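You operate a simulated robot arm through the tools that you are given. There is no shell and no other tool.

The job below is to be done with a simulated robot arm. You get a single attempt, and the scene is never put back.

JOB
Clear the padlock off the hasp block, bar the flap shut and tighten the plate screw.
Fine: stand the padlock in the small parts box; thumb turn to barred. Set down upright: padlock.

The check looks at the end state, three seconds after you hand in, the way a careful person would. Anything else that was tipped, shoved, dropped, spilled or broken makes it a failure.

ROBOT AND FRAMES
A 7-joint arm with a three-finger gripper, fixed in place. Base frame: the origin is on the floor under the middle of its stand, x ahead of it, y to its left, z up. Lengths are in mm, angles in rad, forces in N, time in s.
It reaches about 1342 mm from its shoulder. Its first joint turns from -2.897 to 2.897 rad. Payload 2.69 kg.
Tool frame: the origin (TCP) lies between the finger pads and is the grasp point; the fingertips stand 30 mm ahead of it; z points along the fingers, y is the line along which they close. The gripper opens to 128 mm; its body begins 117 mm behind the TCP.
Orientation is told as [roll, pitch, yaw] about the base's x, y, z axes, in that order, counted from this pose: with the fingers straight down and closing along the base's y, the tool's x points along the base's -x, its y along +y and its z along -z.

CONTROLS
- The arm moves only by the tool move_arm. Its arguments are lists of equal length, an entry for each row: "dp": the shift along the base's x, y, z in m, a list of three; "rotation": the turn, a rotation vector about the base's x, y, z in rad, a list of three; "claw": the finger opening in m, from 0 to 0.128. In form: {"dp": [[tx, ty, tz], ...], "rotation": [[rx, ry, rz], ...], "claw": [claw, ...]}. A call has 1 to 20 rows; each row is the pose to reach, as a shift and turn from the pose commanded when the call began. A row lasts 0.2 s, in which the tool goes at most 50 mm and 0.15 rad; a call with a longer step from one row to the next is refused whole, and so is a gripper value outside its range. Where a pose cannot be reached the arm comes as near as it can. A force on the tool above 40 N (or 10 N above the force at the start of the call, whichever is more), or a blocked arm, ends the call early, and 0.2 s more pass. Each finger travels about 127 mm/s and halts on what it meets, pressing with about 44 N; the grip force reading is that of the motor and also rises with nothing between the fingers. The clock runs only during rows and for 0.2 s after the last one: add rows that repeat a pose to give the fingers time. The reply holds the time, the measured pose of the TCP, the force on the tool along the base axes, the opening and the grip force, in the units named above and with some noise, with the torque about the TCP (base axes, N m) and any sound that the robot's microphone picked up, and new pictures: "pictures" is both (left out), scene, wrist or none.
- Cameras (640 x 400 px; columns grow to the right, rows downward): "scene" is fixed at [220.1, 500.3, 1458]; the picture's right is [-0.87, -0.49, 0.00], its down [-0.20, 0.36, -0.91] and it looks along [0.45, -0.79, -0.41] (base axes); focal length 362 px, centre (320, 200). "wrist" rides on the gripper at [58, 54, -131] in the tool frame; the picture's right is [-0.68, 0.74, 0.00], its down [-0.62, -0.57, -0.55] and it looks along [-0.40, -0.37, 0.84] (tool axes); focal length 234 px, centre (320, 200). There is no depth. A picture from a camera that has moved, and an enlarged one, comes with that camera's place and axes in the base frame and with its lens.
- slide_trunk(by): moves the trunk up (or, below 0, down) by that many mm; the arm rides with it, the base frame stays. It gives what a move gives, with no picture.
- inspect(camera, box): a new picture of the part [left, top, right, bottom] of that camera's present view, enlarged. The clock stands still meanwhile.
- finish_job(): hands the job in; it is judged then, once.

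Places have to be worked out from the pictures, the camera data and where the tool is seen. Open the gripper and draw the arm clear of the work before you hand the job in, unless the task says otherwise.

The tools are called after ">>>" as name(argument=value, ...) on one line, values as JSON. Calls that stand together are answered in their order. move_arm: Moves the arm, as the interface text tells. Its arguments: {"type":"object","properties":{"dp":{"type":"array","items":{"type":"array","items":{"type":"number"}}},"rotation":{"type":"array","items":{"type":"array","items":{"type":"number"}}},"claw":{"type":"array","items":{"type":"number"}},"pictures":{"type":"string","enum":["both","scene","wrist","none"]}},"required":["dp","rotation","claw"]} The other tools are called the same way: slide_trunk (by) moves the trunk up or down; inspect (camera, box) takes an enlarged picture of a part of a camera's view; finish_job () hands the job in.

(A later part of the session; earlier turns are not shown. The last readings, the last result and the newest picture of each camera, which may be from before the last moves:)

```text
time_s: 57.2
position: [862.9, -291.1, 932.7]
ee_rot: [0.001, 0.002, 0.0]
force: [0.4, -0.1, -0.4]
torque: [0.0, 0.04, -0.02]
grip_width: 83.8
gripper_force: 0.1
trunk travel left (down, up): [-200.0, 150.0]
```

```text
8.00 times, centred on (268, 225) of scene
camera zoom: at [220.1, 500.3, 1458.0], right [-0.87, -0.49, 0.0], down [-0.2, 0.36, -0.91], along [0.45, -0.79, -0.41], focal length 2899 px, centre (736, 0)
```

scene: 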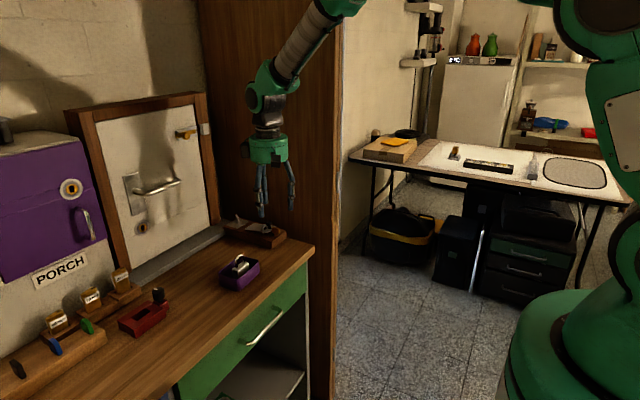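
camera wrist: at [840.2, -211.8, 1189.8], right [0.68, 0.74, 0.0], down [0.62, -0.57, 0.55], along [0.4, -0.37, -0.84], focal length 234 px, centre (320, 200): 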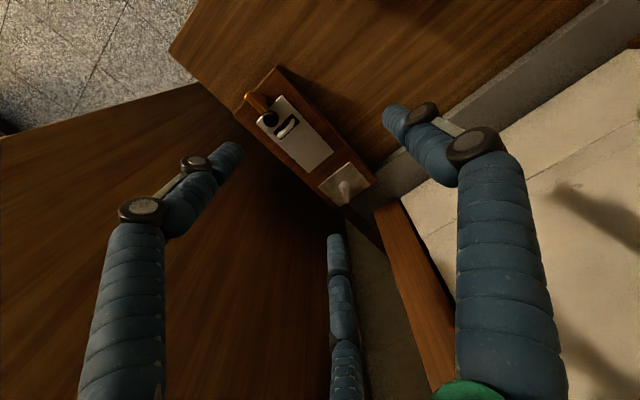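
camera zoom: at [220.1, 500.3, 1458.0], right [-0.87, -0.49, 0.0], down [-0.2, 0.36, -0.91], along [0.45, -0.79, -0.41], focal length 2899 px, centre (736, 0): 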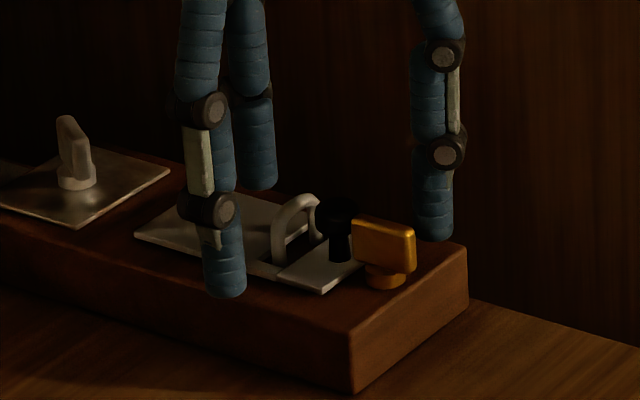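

The finger stands next to the blade's free end on the -y side. I push toward +y a little (clockwise from above) and read the response.

>>> move_arm(dp=[[-0.001, 0.003, 0], [-0.001, 0.006, 0], [-0.001, 0.008, 0], [-0.002, 0.01, 0], [-0.002, 0.01, 0]], rotation=[[0, 0, 0], [0, 0, 0], [0, 0, 0], [0, 0, 0], [0, 0, 0]], claw=[0.084, 0.084, 0.084, 0.084, 0.084], pictures="none")

>>> inspect(camera="wrist", box=[220, 90, 320, 165])

>>> inspect(camera="scene", box=[250, 210, 298, 246])

```text
time_s: 58.4
position: [858.4, -280.6, 932.9]
ee_rot: [0.0, 0.004, -0.002]
force: [-13.7, -3.2, -3.3]
torque: [-0.02, 0.18, -0.21]
grip_width: 91.7
gripper_force: 5.6
trunk travel left (down, up): [-200.0, 150.0]
```

```text
5.33 times, centred on (270, 128) of wrist
camera zoom: at [800.1, -228.5, 1065.2], right [0.68, 0.74, 0.0], down [0.62, -0.57, 0.55], along [0.4, -0.37, -0.84], focal length 1249 px, centre (587, 587)
```

zoom: 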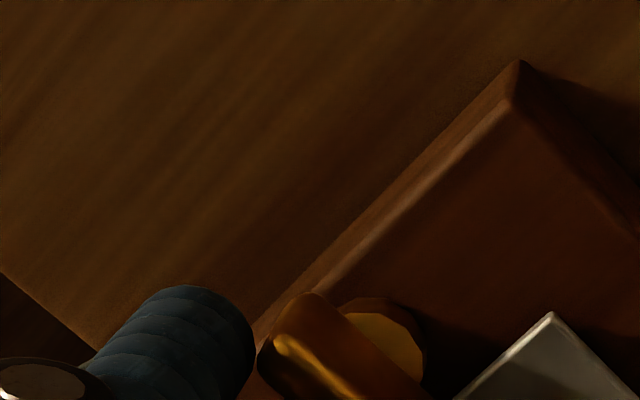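

```text
11.11 times, centred on (274, 228) of scene
camera zoom: at [220.1, 500.3, 1458.0], right [-0.87, -0.49, 0.0], down [-0.2, 0.36, -0.91], along [0.45, -0.79, -0.41], focal length 4026 px, centre (831, -111)
```

zoom: 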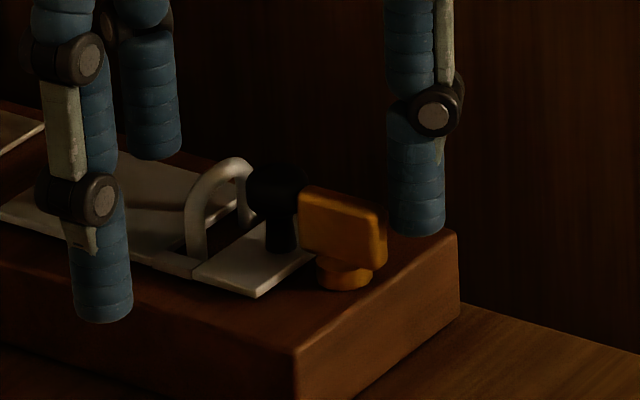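

The finger pressed against the blade's end face instead (force along -x). I back off in -y, shift +x by 10 mm so it bears on the blade's flat side, and look again.

>>> move_arm(dp=[[-0.001, -0.004, 0], [0, -0.01, 0], [0.004, -0.015, 0], [0.009, -0.016, 0], [0.013, -0.016, 0], [0.013, -0.016, 0]], rotation=[[0, 0, 0], [0, 0, 0], [0, 0, 0], [0, 0, 0], [0, 0, 0], [0, 0, 0]], claw=[0.084, 0.084, 0.084, 0.084, 0.084, 0.084], pictures="none")

>>> inspect(camera="wrist", box=[200, 90, 340, 195])

>>> inspect(camera="scene", box=[250, 210, 298, 246])

```text
time_s: 59.8
position: [874.3, -298.1, 935.9]
ee_rot: [0.0, 0.001, -0.003]
force: [-0.5, 0.3, 0.4]
torque: [0.01, -0.02, 0.0]
grip_width: 84.1
gripper_force: 0.1
trunk travel left (down, up): [-200.0, 150.0]
```

```text
3.81 times, centred on (270, 142) of wrist
camera zoom: at [814.8, -245.1, 1066.7], right [0.68, 0.74, 0.0], down [0.62, -0.57, 0.55], along [0.4, -0.37, -0.84], focal length 892 px, centre (510, 419)
```

zoom: 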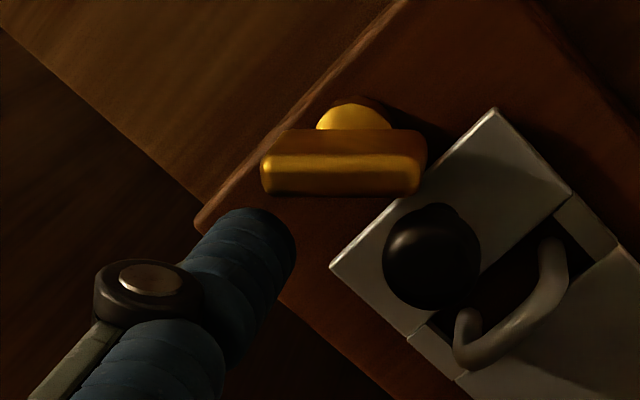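

```text
11.11 times, centred on (274, 228) of scene
camera zoom: at [220.1, 500.3, 1458.0], right [-0.87, -0.49, 0.0], down [-0.2, 0.36, -0.91], along [0.45, -0.79, -0.41], focal length 4026 px, centre (831, -111)
```

zoom: 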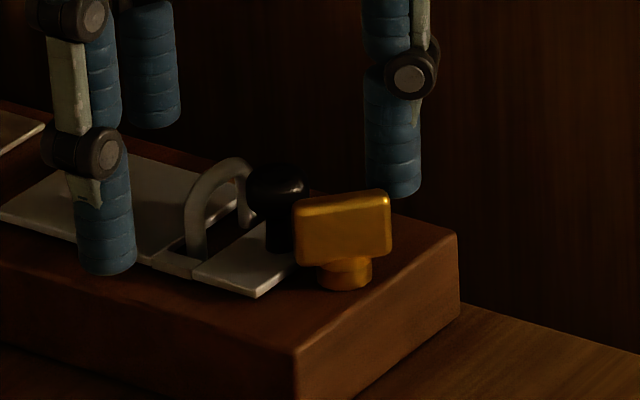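

The blade has turned ~47° counter-clockwise (its free end followed my finger back toward -y), freely and without a stop. I'll continue that way: bring the finger around to the other side of that end and push it on to 90°.

>>> move_arm(dp=[[-0.014, 0, 0], [-0.03, 0, 0], [-0.03, 0.014, 0], [-0.03, 0.027, 0], [-0.03, 0.027, -0.002], [-0.03, 0.027, -0.002]], rotation=[[0, 0, 0], [0, 0, 0], [0, 0, 0], [0, 0, 0], [0, 0, 0.002], [0, 0, 0.002]], claw=[0.084, 0.084, 0.084, 0.084, 0.084, 0.084], pictures="none")

>>> inspect(camera="wrist", box=[200, 90, 340, 195])

>>> inspect(camera="scene", box=[250, 210, 298, 246])

```text
time_s: 61.2
position: [842.9, -271.0, 933.0]
ee_rot: [0.002, 0.002, 0.001]
force: [0.7, -0.4, -0.2]
torque: [-0.02, -0.02, 0.01]
grip_width: 84.4
gripper_force: 0.4
trunk travel left (down, up): [-200.0, 150.0]
```

```text
3.81 times, centred on (270, 142) of wrist
camera zoom: at [783.4, -216.8, 1063.6], right [0.68, 0.74, 0.0], down [0.62, -0.57, 0.55], along [0.4, -0.37, -0.84], focal length 892 px, centre (510, 419)
```

zoom: 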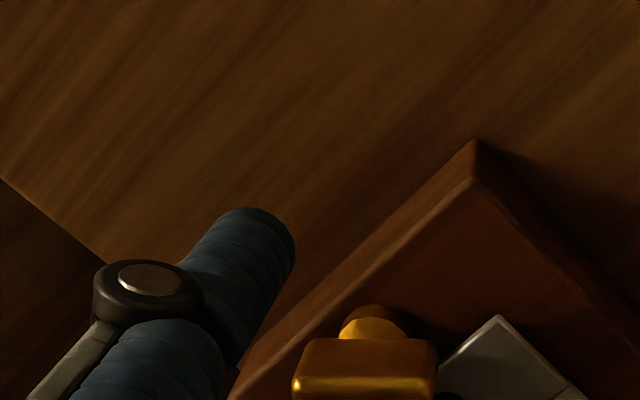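

```text
11.11 times, centred on (274, 228) of scene
camera zoom: at [220.1, 500.3, 1458.0], right [-0.87, -0.49, 0.0], down [-0.2, 0.36, -0.91], along [0.45, -0.79, -0.41], focal length 4026 px, centre (831, -111)
```

zoom: 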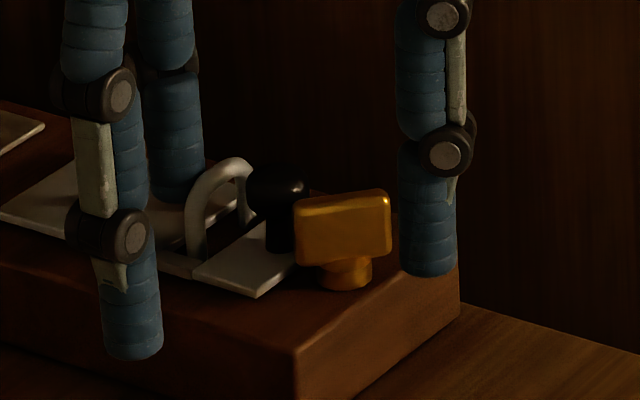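

The finger is clear on the -x side of the blade end. I push along the arc (+x then -y) to rotate the blade the remaining ~43°.

>>> move_arm(dp=[[0.006, -0.0005, 0], [0.011, -0.0015, 0], [0.0144, -0.0035, 0], [0.0149, -0.006, 0], [0.0155, -0.008, 0], [0.0162, -0.01, 0], [0.0175, -0.012, 0], [0.0175, -0.012, 0]], rotation=[[0, 0, 0], [0, 0, 0], [0, 0, 0], [0, 0, 0], [0, 0, 0], [0, 0, 0], [0, 0, 0], [0, 0, 0]], claw=[0.084, 0.084, 0.084, 0.084, 0.084, 0.084, 0.084, 0.084], pictures="none")

>>> inspect(camera="wrist", box=[200, 90, 340, 195])

>>> inspect(camera="scene", box=[250, 210, 298, 246])

```text
time_s: 63.0
position: [861.1, -281.2, 933.5]
ee_rot: [0.0, 0.002, 0.0]
force: [-1.6, 1.2, -0.9]
torque: [0.04, 0.04, -0.06]
grip_width: 84.4
gripper_force: 0.6
trunk travel left (down, up): [-200.0, 150.0]
```

```text
3.81 times, centred on (270, 142) of wrist
camera zoom: at [802.0, -228.7, 1064.9], right [0.68, 0.74, 0.0], down [0.62, -0.57, 0.55], along [0.4, -0.37, -0.84], focal length 892 px, centre (510, 419)
```

zoom: 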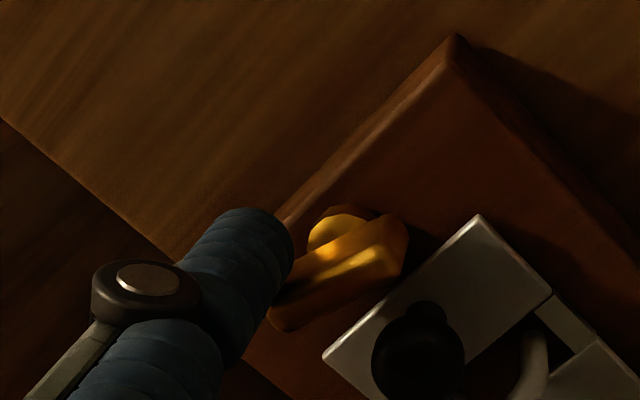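

```text
11.11 times, centred on (274, 228) of scene
camera zoom: at [220.1, 500.3, 1458.0], right [-0.87, -0.49, 0.0], down [-0.2, 0.36, -0.91], along [0.45, -0.79, -0.41], focal length 4026 px, centre (831, -111)
```

zoom: 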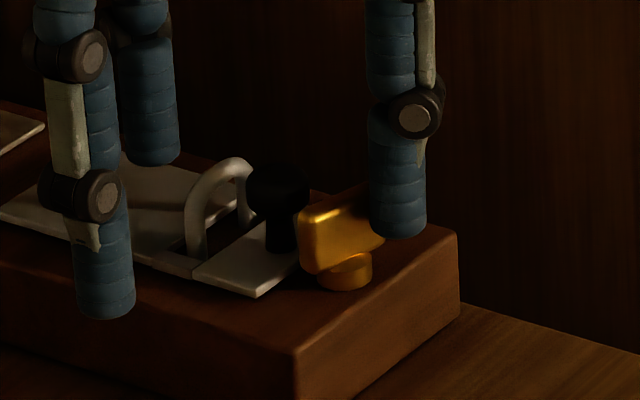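

The blade is now at about 75°. I continue the arc in small steps toward 90°.

>>> move_arm(dp=[[0.0008, -0.001, 0], [0.0016, -0.002, 0], [0.0025, -0.003, 0], [0.0025, -0.003, 0]], rotation=[[0, 0, 0], [0, 0, 0], [0, 0, 0], [0, 0, 0]], claw=[0.084, 0.084, 0.084, 0.084], pictures="none")

>>> inspect(camera="wrist", box=[230, 110, 330, 185])

>>> inspect(camera="scene", box=[258, 216, 290, 240])

```text
time_s: 64.0
position: [862.5, -283.6, 932.0]
ee_rot: [-0.001, 0.003, 0.001]
force: [-1.8, 0.0, -0.4]
torque: [0.02, 0.05, -0.08]
grip_width: 84.9
gripper_force: 0.8
trunk travel left (down, up): [-200.0, 150.0]
```

```text
5.33 times, centred on (280, 148) of wrist
camera zoom: at [804.5, -231.1, 1064.6], right [0.68, 0.74, 0.0], down [0.62, -0.57, 0.55], along [0.4, -0.37, -0.84], focal length 1249 px, centre (533, 480)
```

zoom: 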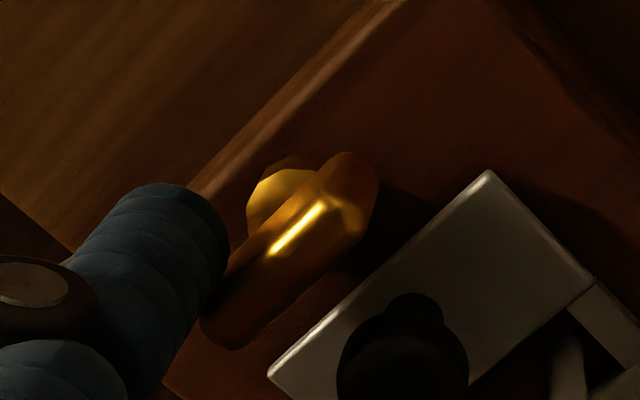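

```text
16.00 times, centred on (274, 228) of scene
camera zoom: at [220.1, 500.3, 1458.0], right [-0.87, -0.49, 0.0], down [-0.2, 0.36, -0.91], along [0.45, -0.79, -0.41], focal length 5798 px, centre (1056, -248)
```

zoom: 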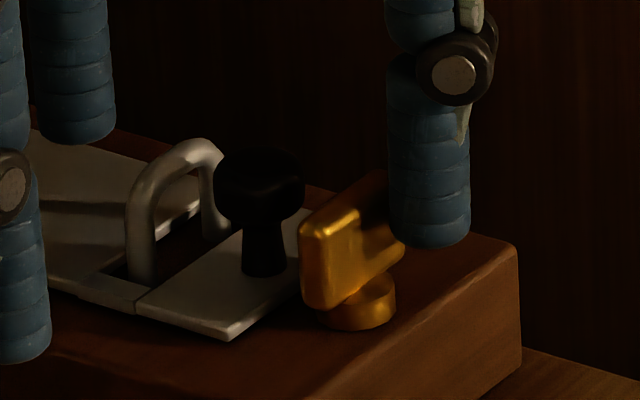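

The blade is about parallel to y now (≈90°), with only friction felt. I nudge slightly further to feel whether there is an end stop here.

>>> move_arm(dp=[[0.0006, -0.0006, 0], [0.0012, -0.0012, 0], [0.0018, -0.0015, 0], [0.0018, -0.0015, 0]], rotation=[[0, 0, 0], [0, 0, 0], [0, 0, 0], [0, 0, 0]], claw=[0.084, 0.084, 0.084, 0.084], pictures="none")

>>> inspect(camera="wrist", box=[230, 110, 330, 185])

>>> inspect(camera="scene", box=[258, 216, 290, 240])

```text
time_s: 65.0
position: [863.8, -286.7, 932.6]
ee_rot: [-0.001, 0.001, 0.001]
force: [-3.8, 1.5, -2.0]
torque: [0.07, 0.1, -0.11]
grip_width: 85.6
gripper_force: 1.3
trunk travel left (down, up): [-200.0, 150.0]
```

```text
5.33 times, centred on (280, 148) of wrist
camera zoom: at [805.0, -233.5, 1064.4], right [0.68, 0.74, 0.0], down [0.62, -0.57, 0.55], along [0.4, -0.37, -0.84], focal length 1249 px, centre (533, 480)
```

zoom: 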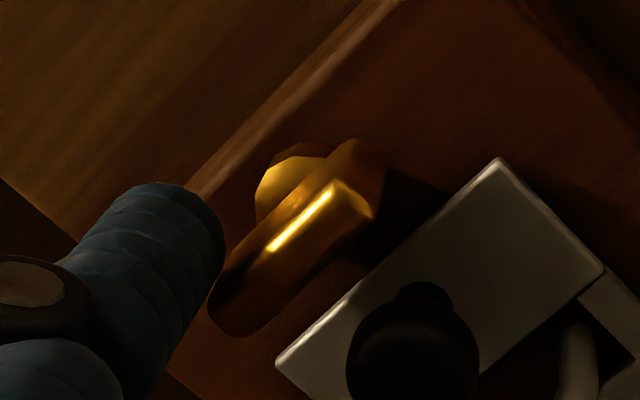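

```text
16.00 times, centred on (274, 228) of scene
camera zoom: at [220.1, 500.3, 1458.0], right [-0.87, -0.49, 0.0], down [-0.2, 0.36, -0.91], along [0.45, -0.79, -0.41], focal length 5798 px, centre (1056, -248)
```

zoom: 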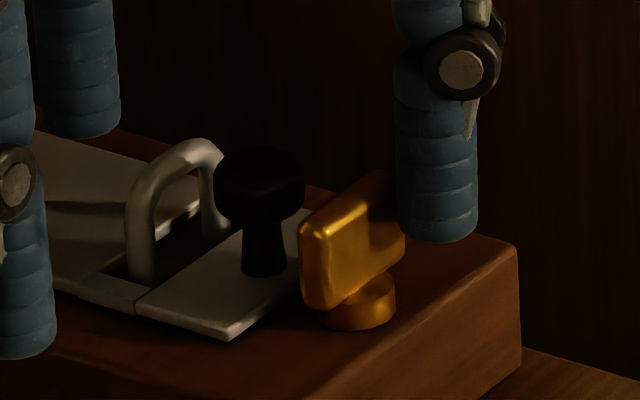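

The blade did not move this time while the force rose — it looks like an end stop at 90°. One more slight push to confirm.

>>> move_arm(dp=[[0.001, -0.0005, 0], [0.002, -0.001, 0], [0.002, -0.001, 0]], rotation=[[0, 0, 0], [0, 0, 0], [0, 0, 0]], claw=[0.084, 0.084, 0.084], pictures="none")

>>> inspect(camera="scene", box=[258, 216, 290, 240])

```text
time_s: 65.8
position: [866.7, -288.1, 931.7]
ee_rot: [0.0, 0.002, -0.001]
force: [-12.3, 3.5, -1.7]
torque: [0.14, 0.29, -0.46]
grip_width: 89.7
gripper_force: 4.1
trunk travel left (down, up): [-200.0, 150.0]
```

```text
16.00 times, centred on (274, 228) of scene
camera zoom: at [220.1, 500.3, 1458.0], right [-0.87, -0.49, 0.0], down [-0.2, 0.36, -0.91], along [0.45, -0.79, -0.41], focal length 5798 px, centre (1056, -248)
```

zoom: 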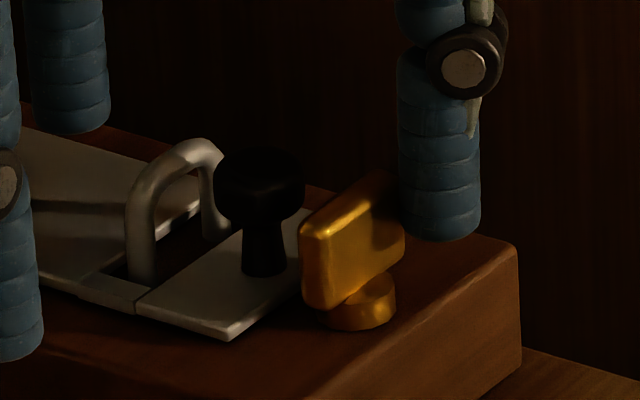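

Confirmed: hard stop at ~90° (12 N, no motion), so the thumb turn is at its barred end position. I withdraw the finger straight away from the blade (-x), then lift clear.

>>> move_arm(dp=[[-0.005, 0.001, 0], [-0.011, 0.001, 0], [-0.018, 0.001, 0], [-0.02, 0.001, 0.02], [-0.02, 0.001, 0.05], [-0.02, 0.001, 0.09], [-0.02, 0.001, 0.09]], rotation=[[0, 0, 0], [0, 0, 0], [0, 0, 0], [0, 0, 0], [0, 0, 0], [0, 0, 0], [0, 0, 0]], claw=[0.088, 0.084, 0.084, 0.084, 0.084, 0.084, 0.084], pictures="none")

>>> inspect(camera="scene", box=[226, 200, 298, 250])

>>> inspect(camera="wrist", box=[200, 60, 360, 180])

```text
time_s: 67.4
position: [846.8, -285.3, 1023.5]
ee_rot: [0.001, -0.001, 0.001]
force: [-1.1, 0.0, 0.4]
torque: [0.02, -0.04, 0.0]
grip_width: 83.9
gripper_force: 0.1
trunk travel left (down, up): [-200.0, 150.0]
```

```text
8.00 times, centred on (262, 225) of scene
camera zoom: at [220.1, 500.3, 1458.0], right [-0.87, -0.49, 0.0], down [-0.2, 0.36, -0.91], along [0.45, -0.79, -0.41], focal length 2899 px, centre (784, 0)
```

zoom: 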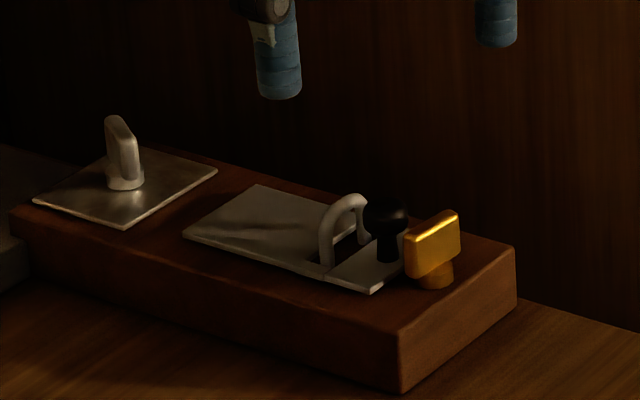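

```text
3.33 times, centred on (280, 120) of wrist
camera zoom: at [787.5, -231.3, 1155.1], right [0.68, 0.74, 0.0], down [0.62, -0.57, 0.55], along [0.4, -0.37, -0.84], focal length 781 px, centre (453, 467)
```

zoom: 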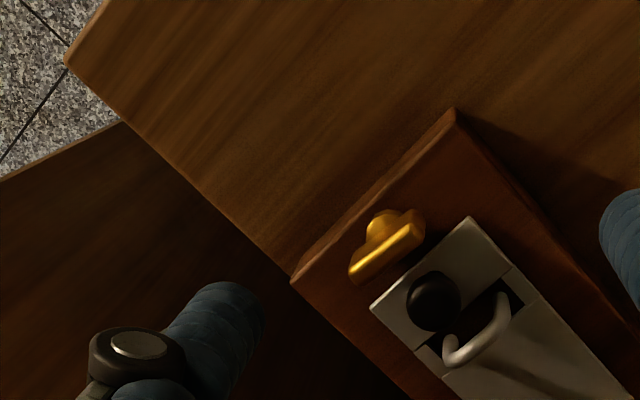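

The blade appears to have come back a little when I withdrew. I zoom in to measure its actual angle relative to the flap's edge.

>>> inspect(camera="wrist", box=[276, 105, 332, 147])

>>> inspect(camera="scene", box=[258, 216, 290, 240])

```text
9.52 times, centred on (304, 126) of wrist
camera zoom: at [787.5, -231.3, 1155.1], right [0.68, 0.74, 0.0], down [0.62, -0.57, 0.55], along [0.4, -0.37, -0.84], focal length 2230 px, centre (472, 905)
```

zoom: 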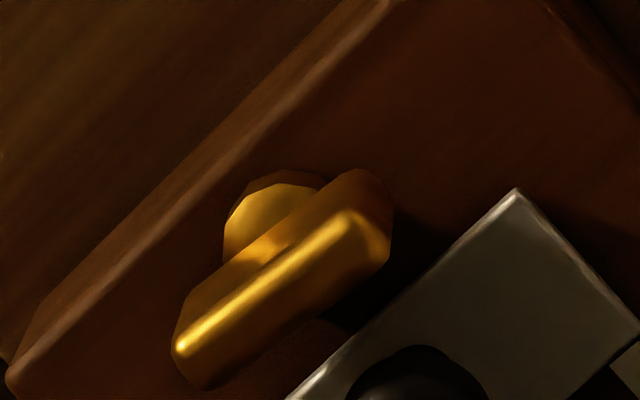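

```text
16.00 times, centred on (274, 228) of scene
camera zoom: at [220.1, 500.3, 1458.0], right [-0.87, -0.49, 0.0], down [-0.2, 0.36, -0.91], along [0.45, -0.79, -0.41], focal length 5798 px, centre (1056, -248)
```

zoom: 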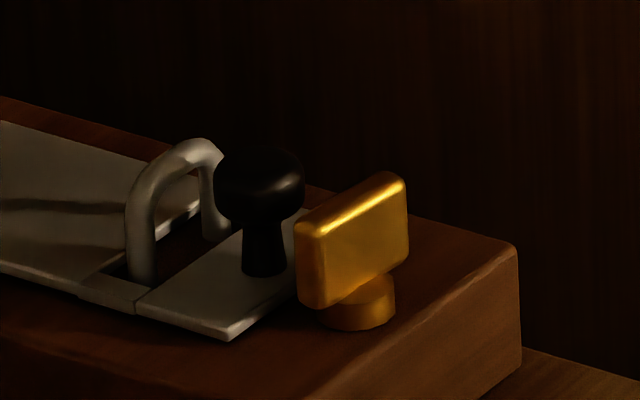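

By triangulation the blade sits at about 85°, i.e. ~5–8° back from the stop — an elastic rebound from my firmer push. I'll return, push it gently to the stop with only a few newtons, hold, and withdraw slowly.

>>> move_arm(dp=[[0, 0, -0.04], [0, 0, -0.075], [0, 0, -0.091], [0.006, 0.001, -0.091], [0.011, 0.001, -0.091], [0.0135, 0.001, -0.091], [0.0135, 0.001, -0.091]], rotation=[[0, 0, 0], [0, 0, 0], [0, 0, 0], [0, 0, 0], [0, 0, 0], [0, 0, 0], [0, 0, 0]], claw=[0.084, 0.084, 0.084, 0.084, 0.084, 0.084, 0.084], pictures="none")

>>> inspect(camera="scene", box=[258, 216, 290, 240])

>>> inspect(camera="wrist", box=[230, 110, 330, 185])

```text
time_s: 69.0
position: [862.1, -286.6, 932.0]
ee_rot: [0.0, 0.001, 0.0]
force: [0.1, -0.1, 0.9]
torque: [0.0, 0.0, 0.0]
grip_width: 84.1
gripper_force: 0.0
trunk travel left (down, up): [-200.0, 150.0]
```

```text
16.00 times, centred on (274, 228) of scene
camera zoom: at [220.1, 500.3, 1458.0], right [-0.87, -0.49, 0.0], down [-0.2, 0.36, -0.91], along [0.45, -0.79, -0.41], focal length 5798 px, centre (1056, -248)
```

zoom: 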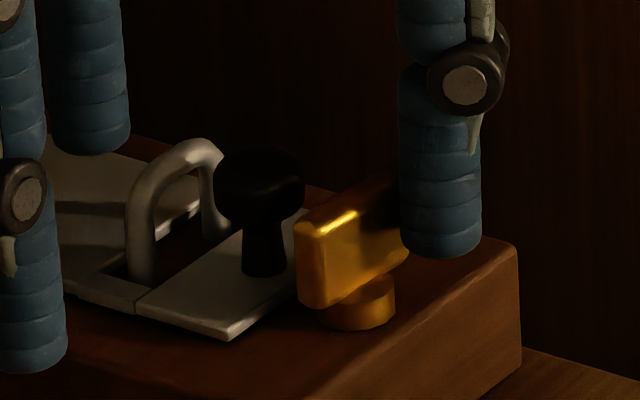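

```text
5.33 times, centred on (280, 148) of wrist
camera zoom: at [802.1, -232.1, 1062.7], right [0.68, 0.74, 0.0], down [0.62, -0.57, 0.55], along [0.4, -0.37, -0.84], focal length 1249 px, centre (533, 480)
```

zoom: 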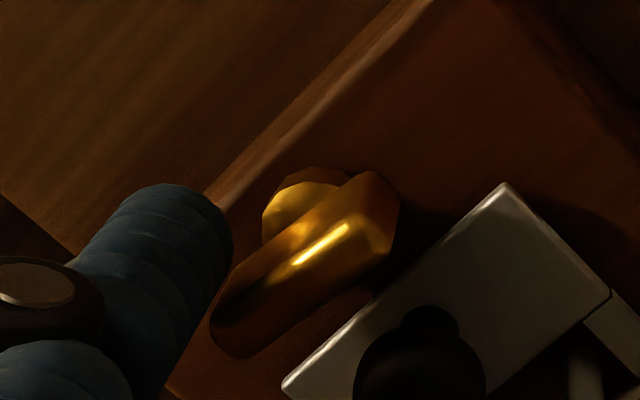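

The finger is just about touching. I push slowly in +x, 0.5 mm per row.

>>> move_arm(dp=[[0.0005, 0, 0], [0.001, 0, 0], [0.0015, 0, 0], [0.002, 0, 0], [0.002, 0, 0]], rotation=[[0, 0, 0], [0, 0, 0], [0, 0, 0], [0, 0, 0], [0, 0, 0]], claw=[0.084, 0.084, 0.084, 0.084, 0.084], pictures="none")

>>> inspect(camera="scene", box=[258, 216, 290, 240])

>>> inspect(camera="wrist", box=[250, 120, 330, 180])

```text
time_s: 70.2
position: [862.9, -287.2, 932.1]
ee_rot: [0.0, 0.002, 0.002]
force: [-1.3, -0.5, -0.6]
torque: [0.02, 0.01, -0.04]
grip_width: 84.6
gripper_force: 0.4
trunk travel left (down, up): [-200.0, 150.0]
```

```text
16.00 times, centred on (274, 228) of scene
camera zoom: at [220.1, 500.3, 1458.0], right [-0.87, -0.49, 0.0], down [-0.2, 0.36, -0.91], along [0.45, -0.79, -0.41], focal length 5798 px, centre (1056, -248)
```

zoom: 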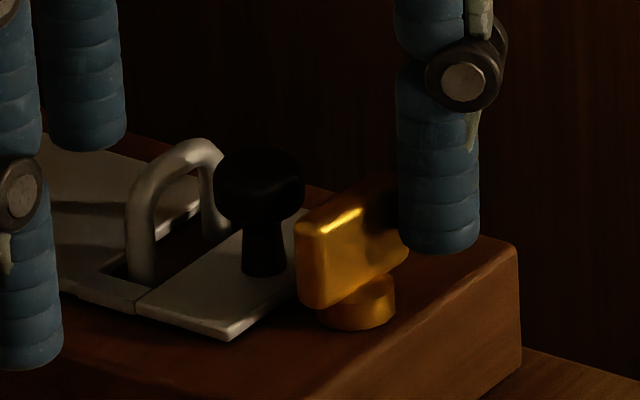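

```text
6.67 times, centred on (290, 150) of wrist
camera zoom: at [803.3, -232.6, 1062.9], right [0.68, 0.74, 0.0], down [0.62, -0.57, 0.55], along [0.4, -0.37, -0.84], focal length 1561 px, centre (520, 533)
```

zoom: 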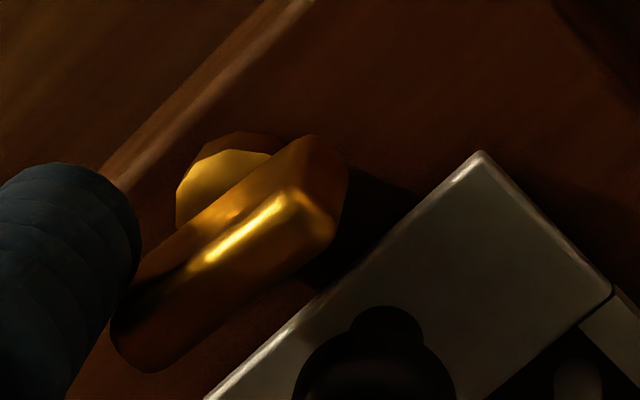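

Light contact. I continue pushing 0.5 mm per row.

>>> move_arm(dp=[[0.0005, 0, 0], [0.001, 0, 0], [0.0015, 0, 0], [0.002, 0, 0], [0.002, 0, 0]], rotation=[[0, 0, 0], [0, 0, 0], [0, 0, 0], [0, 0, 0], [0, 0, 0]], claw=[0.084, 0.084, 0.084, 0.084, 0.084], pictures="none")

>>> inspect(camera="scene", box=[258, 216, 290, 240])

>>> inspect(camera="wrist", box=[250, 120, 330, 180])

```text
time_s: 71.4
position: [864.9, -287.2, 931.1]
ee_rot: [0.0, 0.002, -0.001]
force: [-4.4, -1.2, -0.6]
torque: [-0.05, 0.06, -0.06]
grip_width: 86.7
gripper_force: 2.2
trunk travel left (down, up): [-200.0, 150.0]
```

```text
16.00 times, centred on (274, 228) of scene
camera zoom: at [220.1, 500.3, 1458.0], right [-0.87, -0.49, 0.0], down [-0.2, 0.36, -0.91], along [0.45, -0.79, -0.41], focal length 5798 px, centre (1056, -248)
```

zoom: 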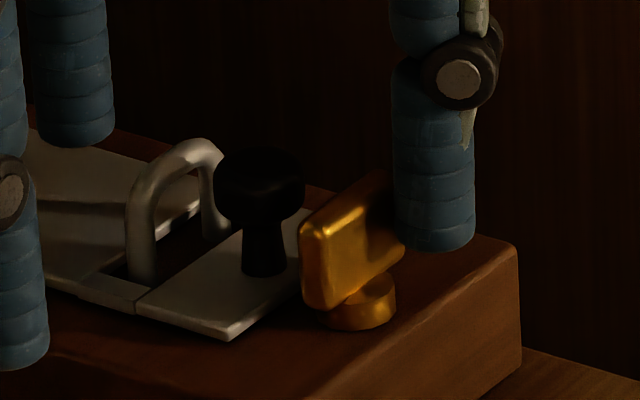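

```text
6.67 times, centred on (290, 150) of wrist
camera zoom: at [805.4, -232.3, 1062.6], right [0.68, 0.74, 0.0], down [0.62, -0.57, 0.55], along [0.4, -0.37, -0.84], focal length 1561 px, centre (520, 533)
```

zoom: 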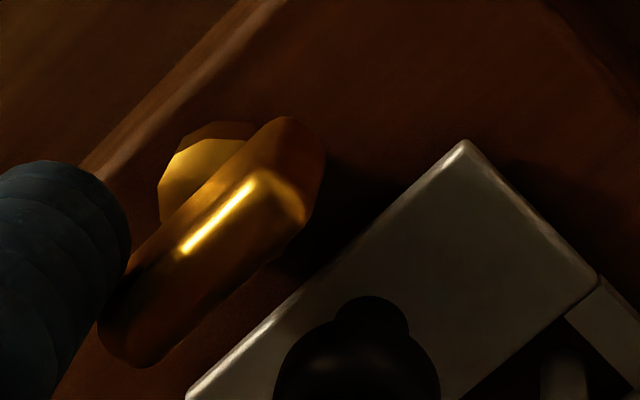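

The blade is at the stop (triangulated ≈ 89–90°) with only 4 N. I now withdraw very slowly in -x and check that it stays.

>>> move_arm(dp=[[-0.0005, 0, 0], [-0.001, 0, 0], [-0.0015, 0, 0], [-0.002, 0, 0], [-0.0025, 0, 0], [-0.003, 0, 0], [-0.0035, 0, 0], [-0.004, 0, 0], [-0.005, 0, 0], [-0.007, 0, 0], [-0.01, 0, 0]], rotation=[[0, 0, 0], [0, 0, 0], [0, 0, 0], [0, 0, 0], [0, 0, 0], [0, 0, 0], [0, 0, 0], [0, 0, 0], [0, 0, 0], [0, 0, 0], [0, 0, 0]], claw=[0.084, 0.084, 0.084, 0.084, 0.084, 0.084, 0.084, 0.084, 0.084, 0.084, 0.084], pictures="none")

>>> inspect(camera="scene", box=[258, 216, 290, 240])

>>> inspect(camera="wrist", box=[250, 120, 330, 180])

```text
time_s: 73.8
position: [854.0, -283.8, 931.1]
ee_rot: [0.001, 0.0, 0.0]
force: [-0.3, 0.4, 0.5]
torque: [-0.06, -0.03, 0.0]
grip_width: 83.9
gripper_force: 0.1
trunk travel left (down, up): [-200.0, 150.0]
```

```text
16.00 times, centred on (274, 228) of scene
camera zoom: at [220.1, 500.3, 1458.0], right [-0.87, -0.49, 0.0], down [-0.2, 0.36, -0.91], along [0.45, -0.79, -0.41], focal length 5798 px, centre (1056, -248)
```

zoom: 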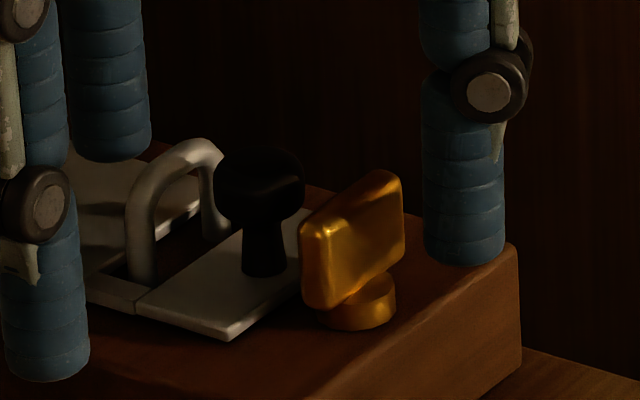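

```text
6.67 times, centred on (290, 150) of wrist
camera zoom: at [795.8, -231.0, 1063.2], right [0.68, 0.74, 0.0], down [0.62, -0.57, 0.55], along [0.4, -0.37, -0.84], focal length 1561 px, centre (520, 533)
```

zoom: 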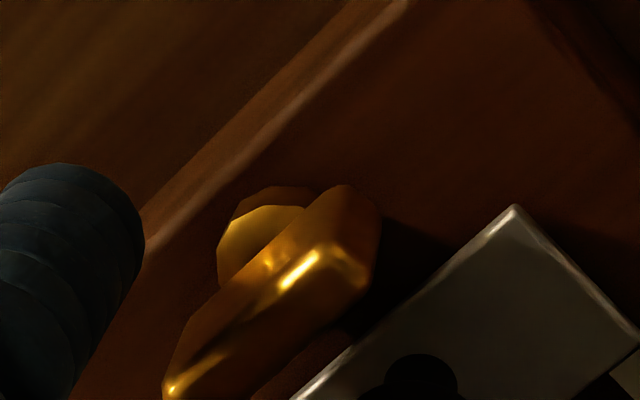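

The blade stays at 90° (barred). Now I lift and go to the plate screw, bringing the rear finger (single-finger push again) to its -x side, ready to turn it clockwise.

>>> move_arm(dp=[[-0.002, 0, 0.02], [-0.002, 0, 0.05], [0.0, 0, 0.08], [0.03, -0.001, 0.08], [0.06, -0.003, 0.08], [0.074, -0.004, 0.08], [0.074, -0.004, 0.05], [0.074, -0.004, 0.03], [0.074, -0.004, 0.03]], rotation=[[0, 0, 0], [0, 0, 0], [0, 0, 0], [0, 0, 0], [0, 0, 0], [0, 0, 0], [0, 0, 0], [0, 0, 0], [0, 0, 0]], claw=[0.084, 0.084, 0.08, 0.072, 0.072, 0.072, 0.072, 0.072, 0.072], pictures="none")

>>> inspect(camera="scene", box=[216, 190, 288, 245])

>>> inspect(camera="wrist", box=[240, 120, 400, 240])

```text
time_s: 75.8
position: [928.7, -288.5, 961.4]
ee_rot: [-0.002, -0.001, -0.001]
force: [0.6, -0.5, 0.1]
torque: [0.02, 0.01, -0.01]
grip_width: 71.9
gripper_force: 0.0
trunk travel left (down, up): [-200.0, 150.0]
```

```text
7.27 times, centred on (252, 218) of scene
camera zoom: at [220.1, 500.3, 1458.0], right [-0.87, -0.49, 0.0], down [-0.2, 0.36, -0.91], along [0.45, -0.79, -0.41], focal length 2636 px, centre (814, 73)
```

zoom: 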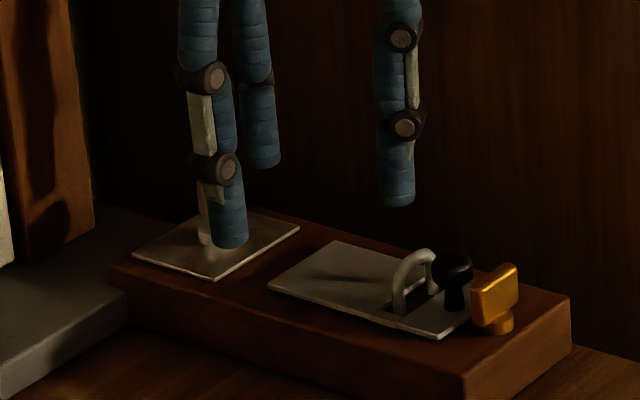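

```text
3.33 times, centred on (320, 180) of wrist
camera zoom: at [869.2, -235.1, 1092.3], right [0.68, 0.74, 0.0], down [0.62, -0.57, 0.55], along [0.4, -0.37, -0.84], focal length 781 px, centre (320, 267)
```

zoom: 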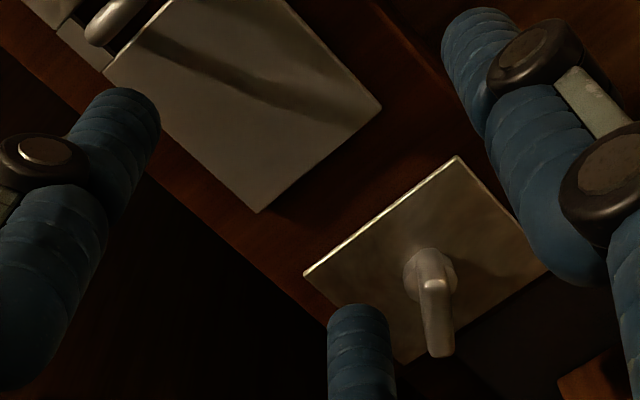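

The screw's centre is ≈(987,-299.5) with the rear finger beside it at ≈(967,-310). I lower to wing height.

>>> move_arm(dp=[[0, 0, -0.01], [0, 0, -0.02], [0, 0, -0.029], [0, 0, -0.029]], rotation=[[0, 0, 0], [0, 0, 0], [0, 0, 0], [0, 0, 0]], claw=[0.072, 0.072, 0.072, 0.072], pictures="none")

>>> inspect(camera="wrist", box=[270, 130, 390, 220])

>>> inspect(camera="scene", box=[216, 190, 288, 245])

```text
time_s: 76.8
position: [928.6, -290.1, 932.5]
ee_rot: [0.001, 0.002, 0.0]
force: [0.1, 0.0, 0.0]
torque: [-0.01, 0.01, 0.03]
grip_width: 71.5
gripper_force: 0.0
trunk travel left (down, up): [-200.0, 150.0]
```

```text
4.44 times, centred on (330, 175) of wrist
camera zoom: at [870.0, -236.5, 1064.1], right [0.68, 0.74, 0.0], down [0.62, -0.57, 0.55], along [0.4, -0.37, -0.84], focal length 1041 px, centre (276, 311)
```

zoom: 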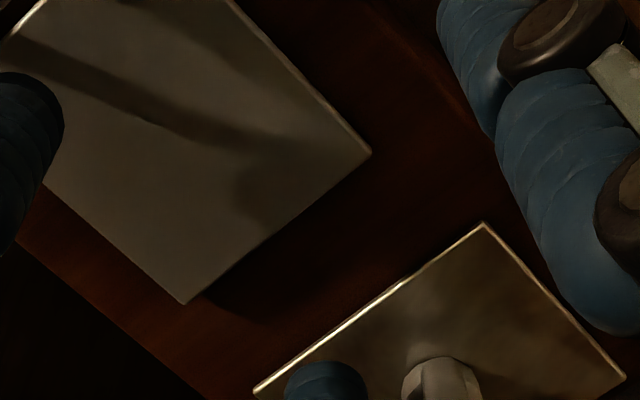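

```text
7.27 times, centred on (252, 218) of scene
camera zoom: at [220.1, 500.3, 1458.0], right [-0.87, -0.49, 0.0], down [-0.2, 0.36, -0.91], along [0.45, -0.79, -0.41], focal length 2636 px, centre (814, 73)
```

zoom: 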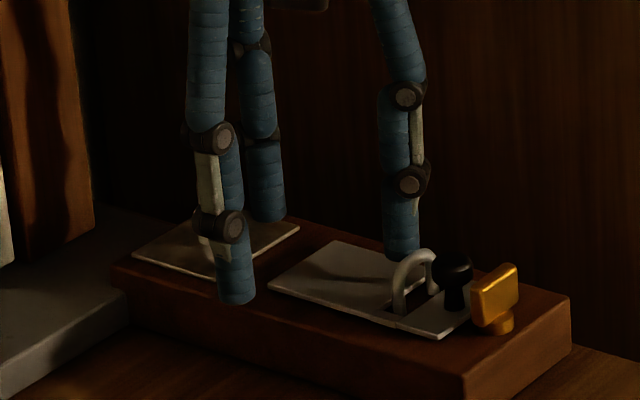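

Finger lowered without contact. I push the wing's -x end toward +y (clockwise from above) along its arc, about 15–20° to start, watching the force.

>>> move_arm(dp=[[0.002, 0.003, 0], [0.004, 0.006, 0], [0.0049, 0.008, 0], [0.0046, 0.01, 0], [0.0042, 0.012, 0], [0.0042, 0.012, 0]], rotation=[[0, 0, 0], [0, 0, 0], [0, 0, 0], [0, 0, 0], [0, 0, 0], [0, 0, 0]], claw=[0.072, 0.072, 0.072, 0.072, 0.072, 0.072], pictures="none")

>>> inspect(camera="wrist", box=[290, 160, 390, 250])

>>> inspect(camera="scene", box=[222, 200, 262, 230])

```text
time_s: 78.2
position: [931.5, -277.6, 933.0]
ee_rot: [0.0, 0.001, -0.002]
force: [0.0, -0.1, -0.3]
torque: [-0.01, 0.04, -0.02]
grip_width: 72.2
gripper_force: 0.0
trunk travel left (down, up): [-200.0, 150.0]
```

```text
4.44 times, centred on (340, 205) of wrist
camera zoom: at [873.6, -223.8, 1064.3], right [0.68, 0.74, 0.0], down [0.62, -0.57, 0.55], along [0.4, -0.37, -0.84], focal length 1041 px, centre (231, 178)
```

zoom: 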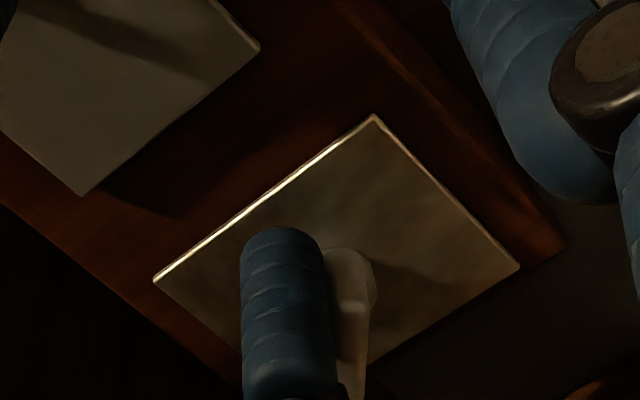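

```text
13.33 times, centred on (242, 215) of scene
camera zoom: at [220.1, 500.3, 1458.0], right [-0.87, -0.49, 0.0], down [-0.2, 0.36, -0.91], along [0.45, -0.79, -0.41], focal length 4832 px, centre (1360, 0)
```

zoom: 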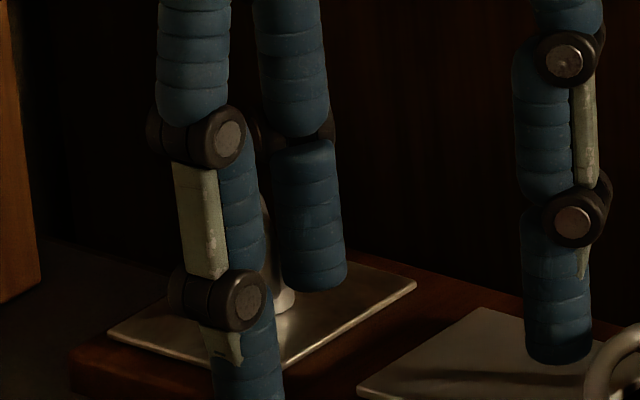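

No force yet; the finger is next to the wing. Continue along the arc.

>>> move_arm(dp=[[0.0008, 0.002, 0], [0.0018, 0.004, 0], [0.003, 0.006, 0], [0.004, 0.0078, 0], [0.005, 0.0095, 0], [0.005, 0.0095, 0]], rotation=[[0, 0, 0], [0, 0, 0], [0, 0, 0], [0, 0, 0], [0, 0, 0], [0, 0, 0]], claw=[0.072, 0.072, 0.072, 0.072, 0.072, 0.072], pictures="none")

>>> inspect(camera="wrist", box=[290, 160, 390, 250])

>>> inspect(camera="scene", box=[222, 200, 262, 230])

```text
time_s: 79.6
position: [937.4, -266.8, 933.1]
ee_rot: [-0.001, 0.002, 0.0]
force: [-0.4, 2.3, 0.0]
torque: [0.04, 0.0, 0.06]
grip_width: 71.5
gripper_force: 0.0
trunk travel left (down, up): [-200.0, 150.0]
```

```text
4.44 times, centred on (340, 205) of wrist
camera zoom: at [878.1, -214.2, 1065.1], right [0.68, 0.74, 0.0], down [0.62, -0.57, 0.55], along [0.4, -0.37, -0.84], focal length 1041 px, centre (231, 178)
```

zoom: 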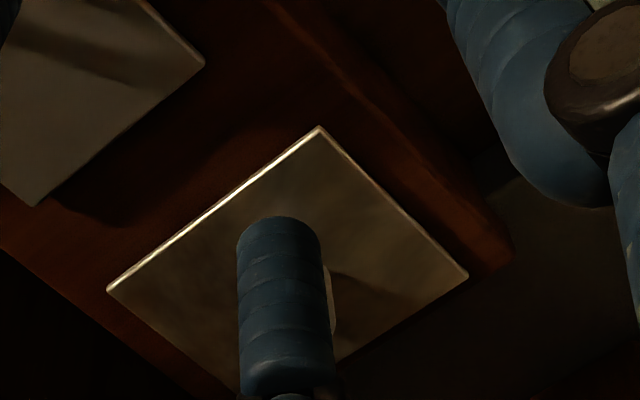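

```text
13.33 times, centred on (242, 215) of scene
camera zoom: at [220.1, 500.3, 1458.0], right [-0.87, -0.49, 0.0], down [-0.2, 0.36, -0.91], along [0.45, -0.79, -0.41], focal length 4832 px, centre (1360, 0)
```

zoom: 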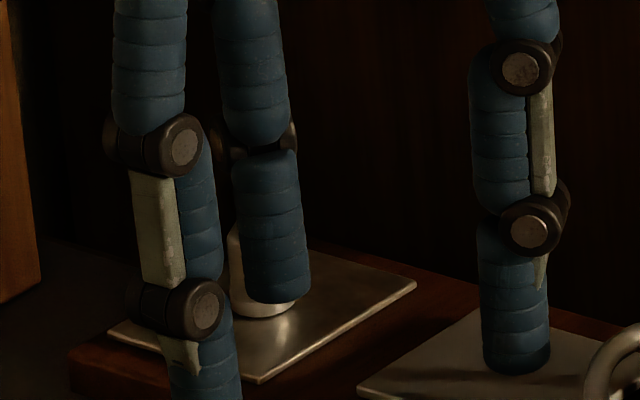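

Small reaction only (friction). I continue the arc toward α≈60°.

>>> move_arm(dp=[[0.0015, 0.0016, 0], [0.003, 0.003, 0], [0.005, 0.004, 0], [0.0068, 0.0047, 0], [0.0068, 0.0047, 0]], rotation=[[0, 0, 0], [0, 0, 0], [0, 0, 0], [0, 0, 0], [0, 0, 0]], claw=[0.072, 0.072, 0.072, 0.072, 0.072], pictures="none")

>>> inspect(camera="wrist", box=[290, 160, 390, 250])

>>> inspect(camera="scene", box=[222, 200, 262, 230])

```text
time_s: 80.8
position: [943.7, -262.5, 932.6]
ee_rot: [0.001, 0.004, 0.001]
force: [-1.3, 1.0, -0.6]
torque: [0.0, -0.02, 0.0]
grip_width: 72.6
gripper_force: 0.1
trunk travel left (down, up): [-200.0, 150.0]
```

```text
4.44 times, centred on (340, 205) of wrist
camera zoom: at [884.7, -208.7, 1064.2], right [0.68, 0.74, 0.0], down [0.62, -0.57, 0.55], along [0.4, -0.37, -0.84], focal length 1041 px, centre (231, 178)
```

zoom: 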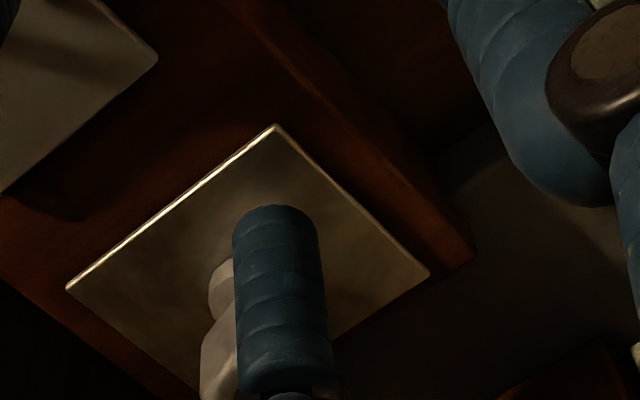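

```text
13.33 times, centred on (242, 215) of scene
camera zoom: at [220.1, 500.3, 1458.0], right [-0.87, -0.49, 0.0], down [-0.2, 0.36, -0.91], along [0.45, -0.79, -0.41], focal length 4832 px, centre (1360, 0)
```

zoom: 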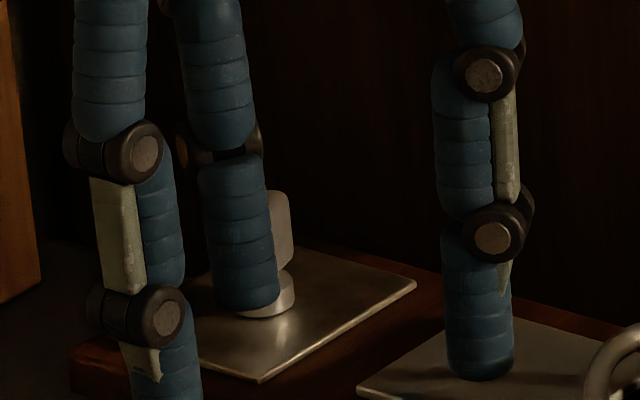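

The wing is turning (its other half is now visible on the -y side). I continue the arc to α≈30° and look.

>>> move_arm(dp=[[0.0024, 0.0007, 0], [0.0047, 0.0011, 0], [0.0068, 0.001, 0], [0.0089, 0.0006, 0], [0.0089, 0.0006, 0]], rotation=[[0, 0, 0], [0, 0, 0], [0, 0, 0], [0, 0, 0], [0, 0, 0]], claw=[0.072, 0.072, 0.072, 0.072, 0.072], pictures="none")

>>> inspect(camera="wrist", box=[290, 160, 390, 250])

>>> inspect(camera="scene", box=[222, 200, 262, 230])

```text
time_s: 82.0
position: [952.5, -261.2, 934.1]
ee_rot: [0.0, 0.002, 0.0]
force: [-1.0, 2.4, -0.4]
torque: [0.06, 0.0, 0.02]
grip_width: 73.2
gripper_force: 0.1
trunk travel left (down, up): [-200.0, 150.0]
```

```text
4.44 times, centred on (340, 205) of wrist
camera zoom: at [893.9, -208.0, 1064.1], right [0.68, 0.74, 0.0], down [0.62, -0.57, 0.55], along [0.4, -0.37, -0.84], focal length 1041 px, centre (231, 178)
```

zoom: 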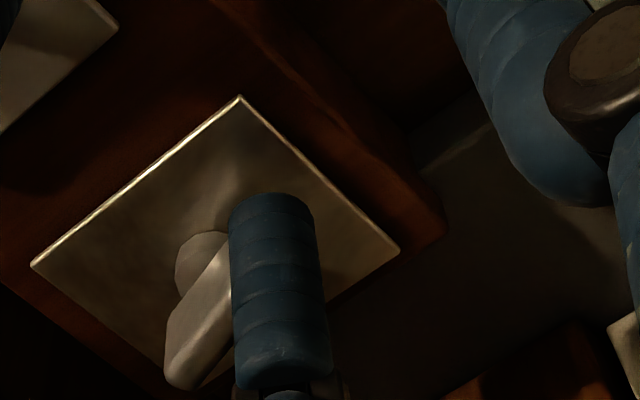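

```text
13.33 times, centred on (242, 215) of scene
camera zoom: at [220.1, 500.3, 1458.0], right [-0.87, -0.49, 0.0], down [-0.2, 0.36, -0.91], along [0.45, -0.79, -0.41], focal length 4832 px, centre (1360, 0)
```

zoom: 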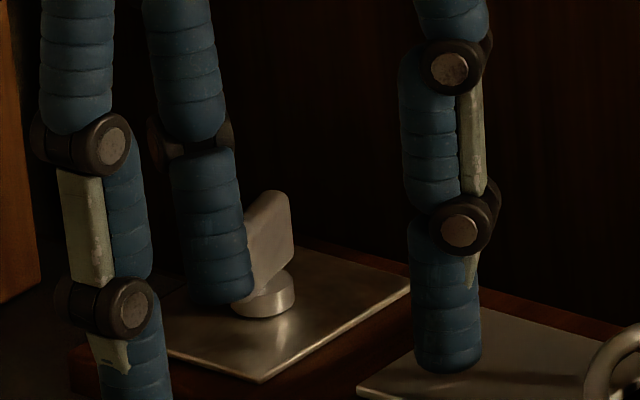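

The wing turned only to about 106° and my finger slipped past its end to the +x side. I go around the end back to the -x side and will push closer to the pivot.

>>> move_arm(dp=[[0.001, 0.007, 0], [0.001, 0.014, 0], [-0.012, 0.014, 0], [-0.0256, 0.014, 0], [-0.0266, 0.002, 0], [-0.0266, -0.011, 0], [-0.0266, -0.011, 0]], rotation=[[0, 0, 0], [0, 0, 0], [0, 0, 0], [0, 0, 0], [0, 0, 0], [0, 0, 0], [0, 0, 0]], claw=[0.072, 0.072, 0.072, 0.072, 0.072, 0.072, 0.072], pictures="none")

>>> inspect(camera="wrist", box=[290, 160, 390, 250])

>>> inspect(camera="scene", box=[222, 200, 262, 230])

```text
time_s: 83.6
position: [926.6, -273.6, 933.2]
ee_rot: [0.0, 0.0, 0.001]
force: [-0.3, -1.0, 0.1]
torque: [-0.02, 0.01, 0.0]
grip_width: 71.7
gripper_force: 0.1
trunk travel left (down, up): [-200.0, 150.0]
```

```text
4.44 times, centred on (340, 205) of wrist
camera zoom: at [867.3, -220.5, 1064.9], right [0.68, 0.74, 0.0], down [0.62, -0.57, 0.55], along [0.4, -0.37, -0.84], focal length 1041 px, centre (231, 178)
```

zoom: 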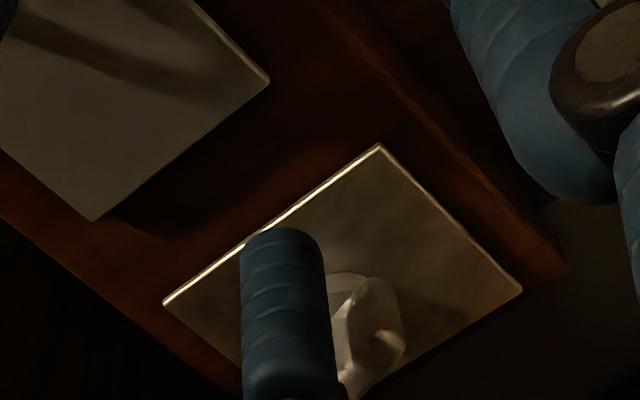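

```text
13.33 times, centred on (242, 215) of scene
camera zoom: at [220.1, 500.3, 1458.0], right [-0.87, -0.49, 0.0], down [-0.2, 0.36, -0.91], along [0.45, -0.79, -0.41], focal length 4832 px, centre (1360, 0)
```

zoom: 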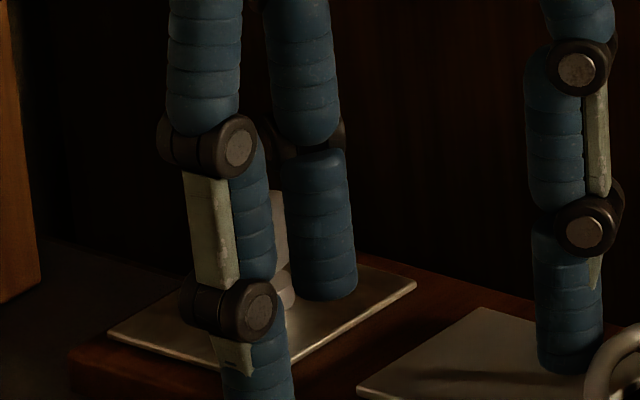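

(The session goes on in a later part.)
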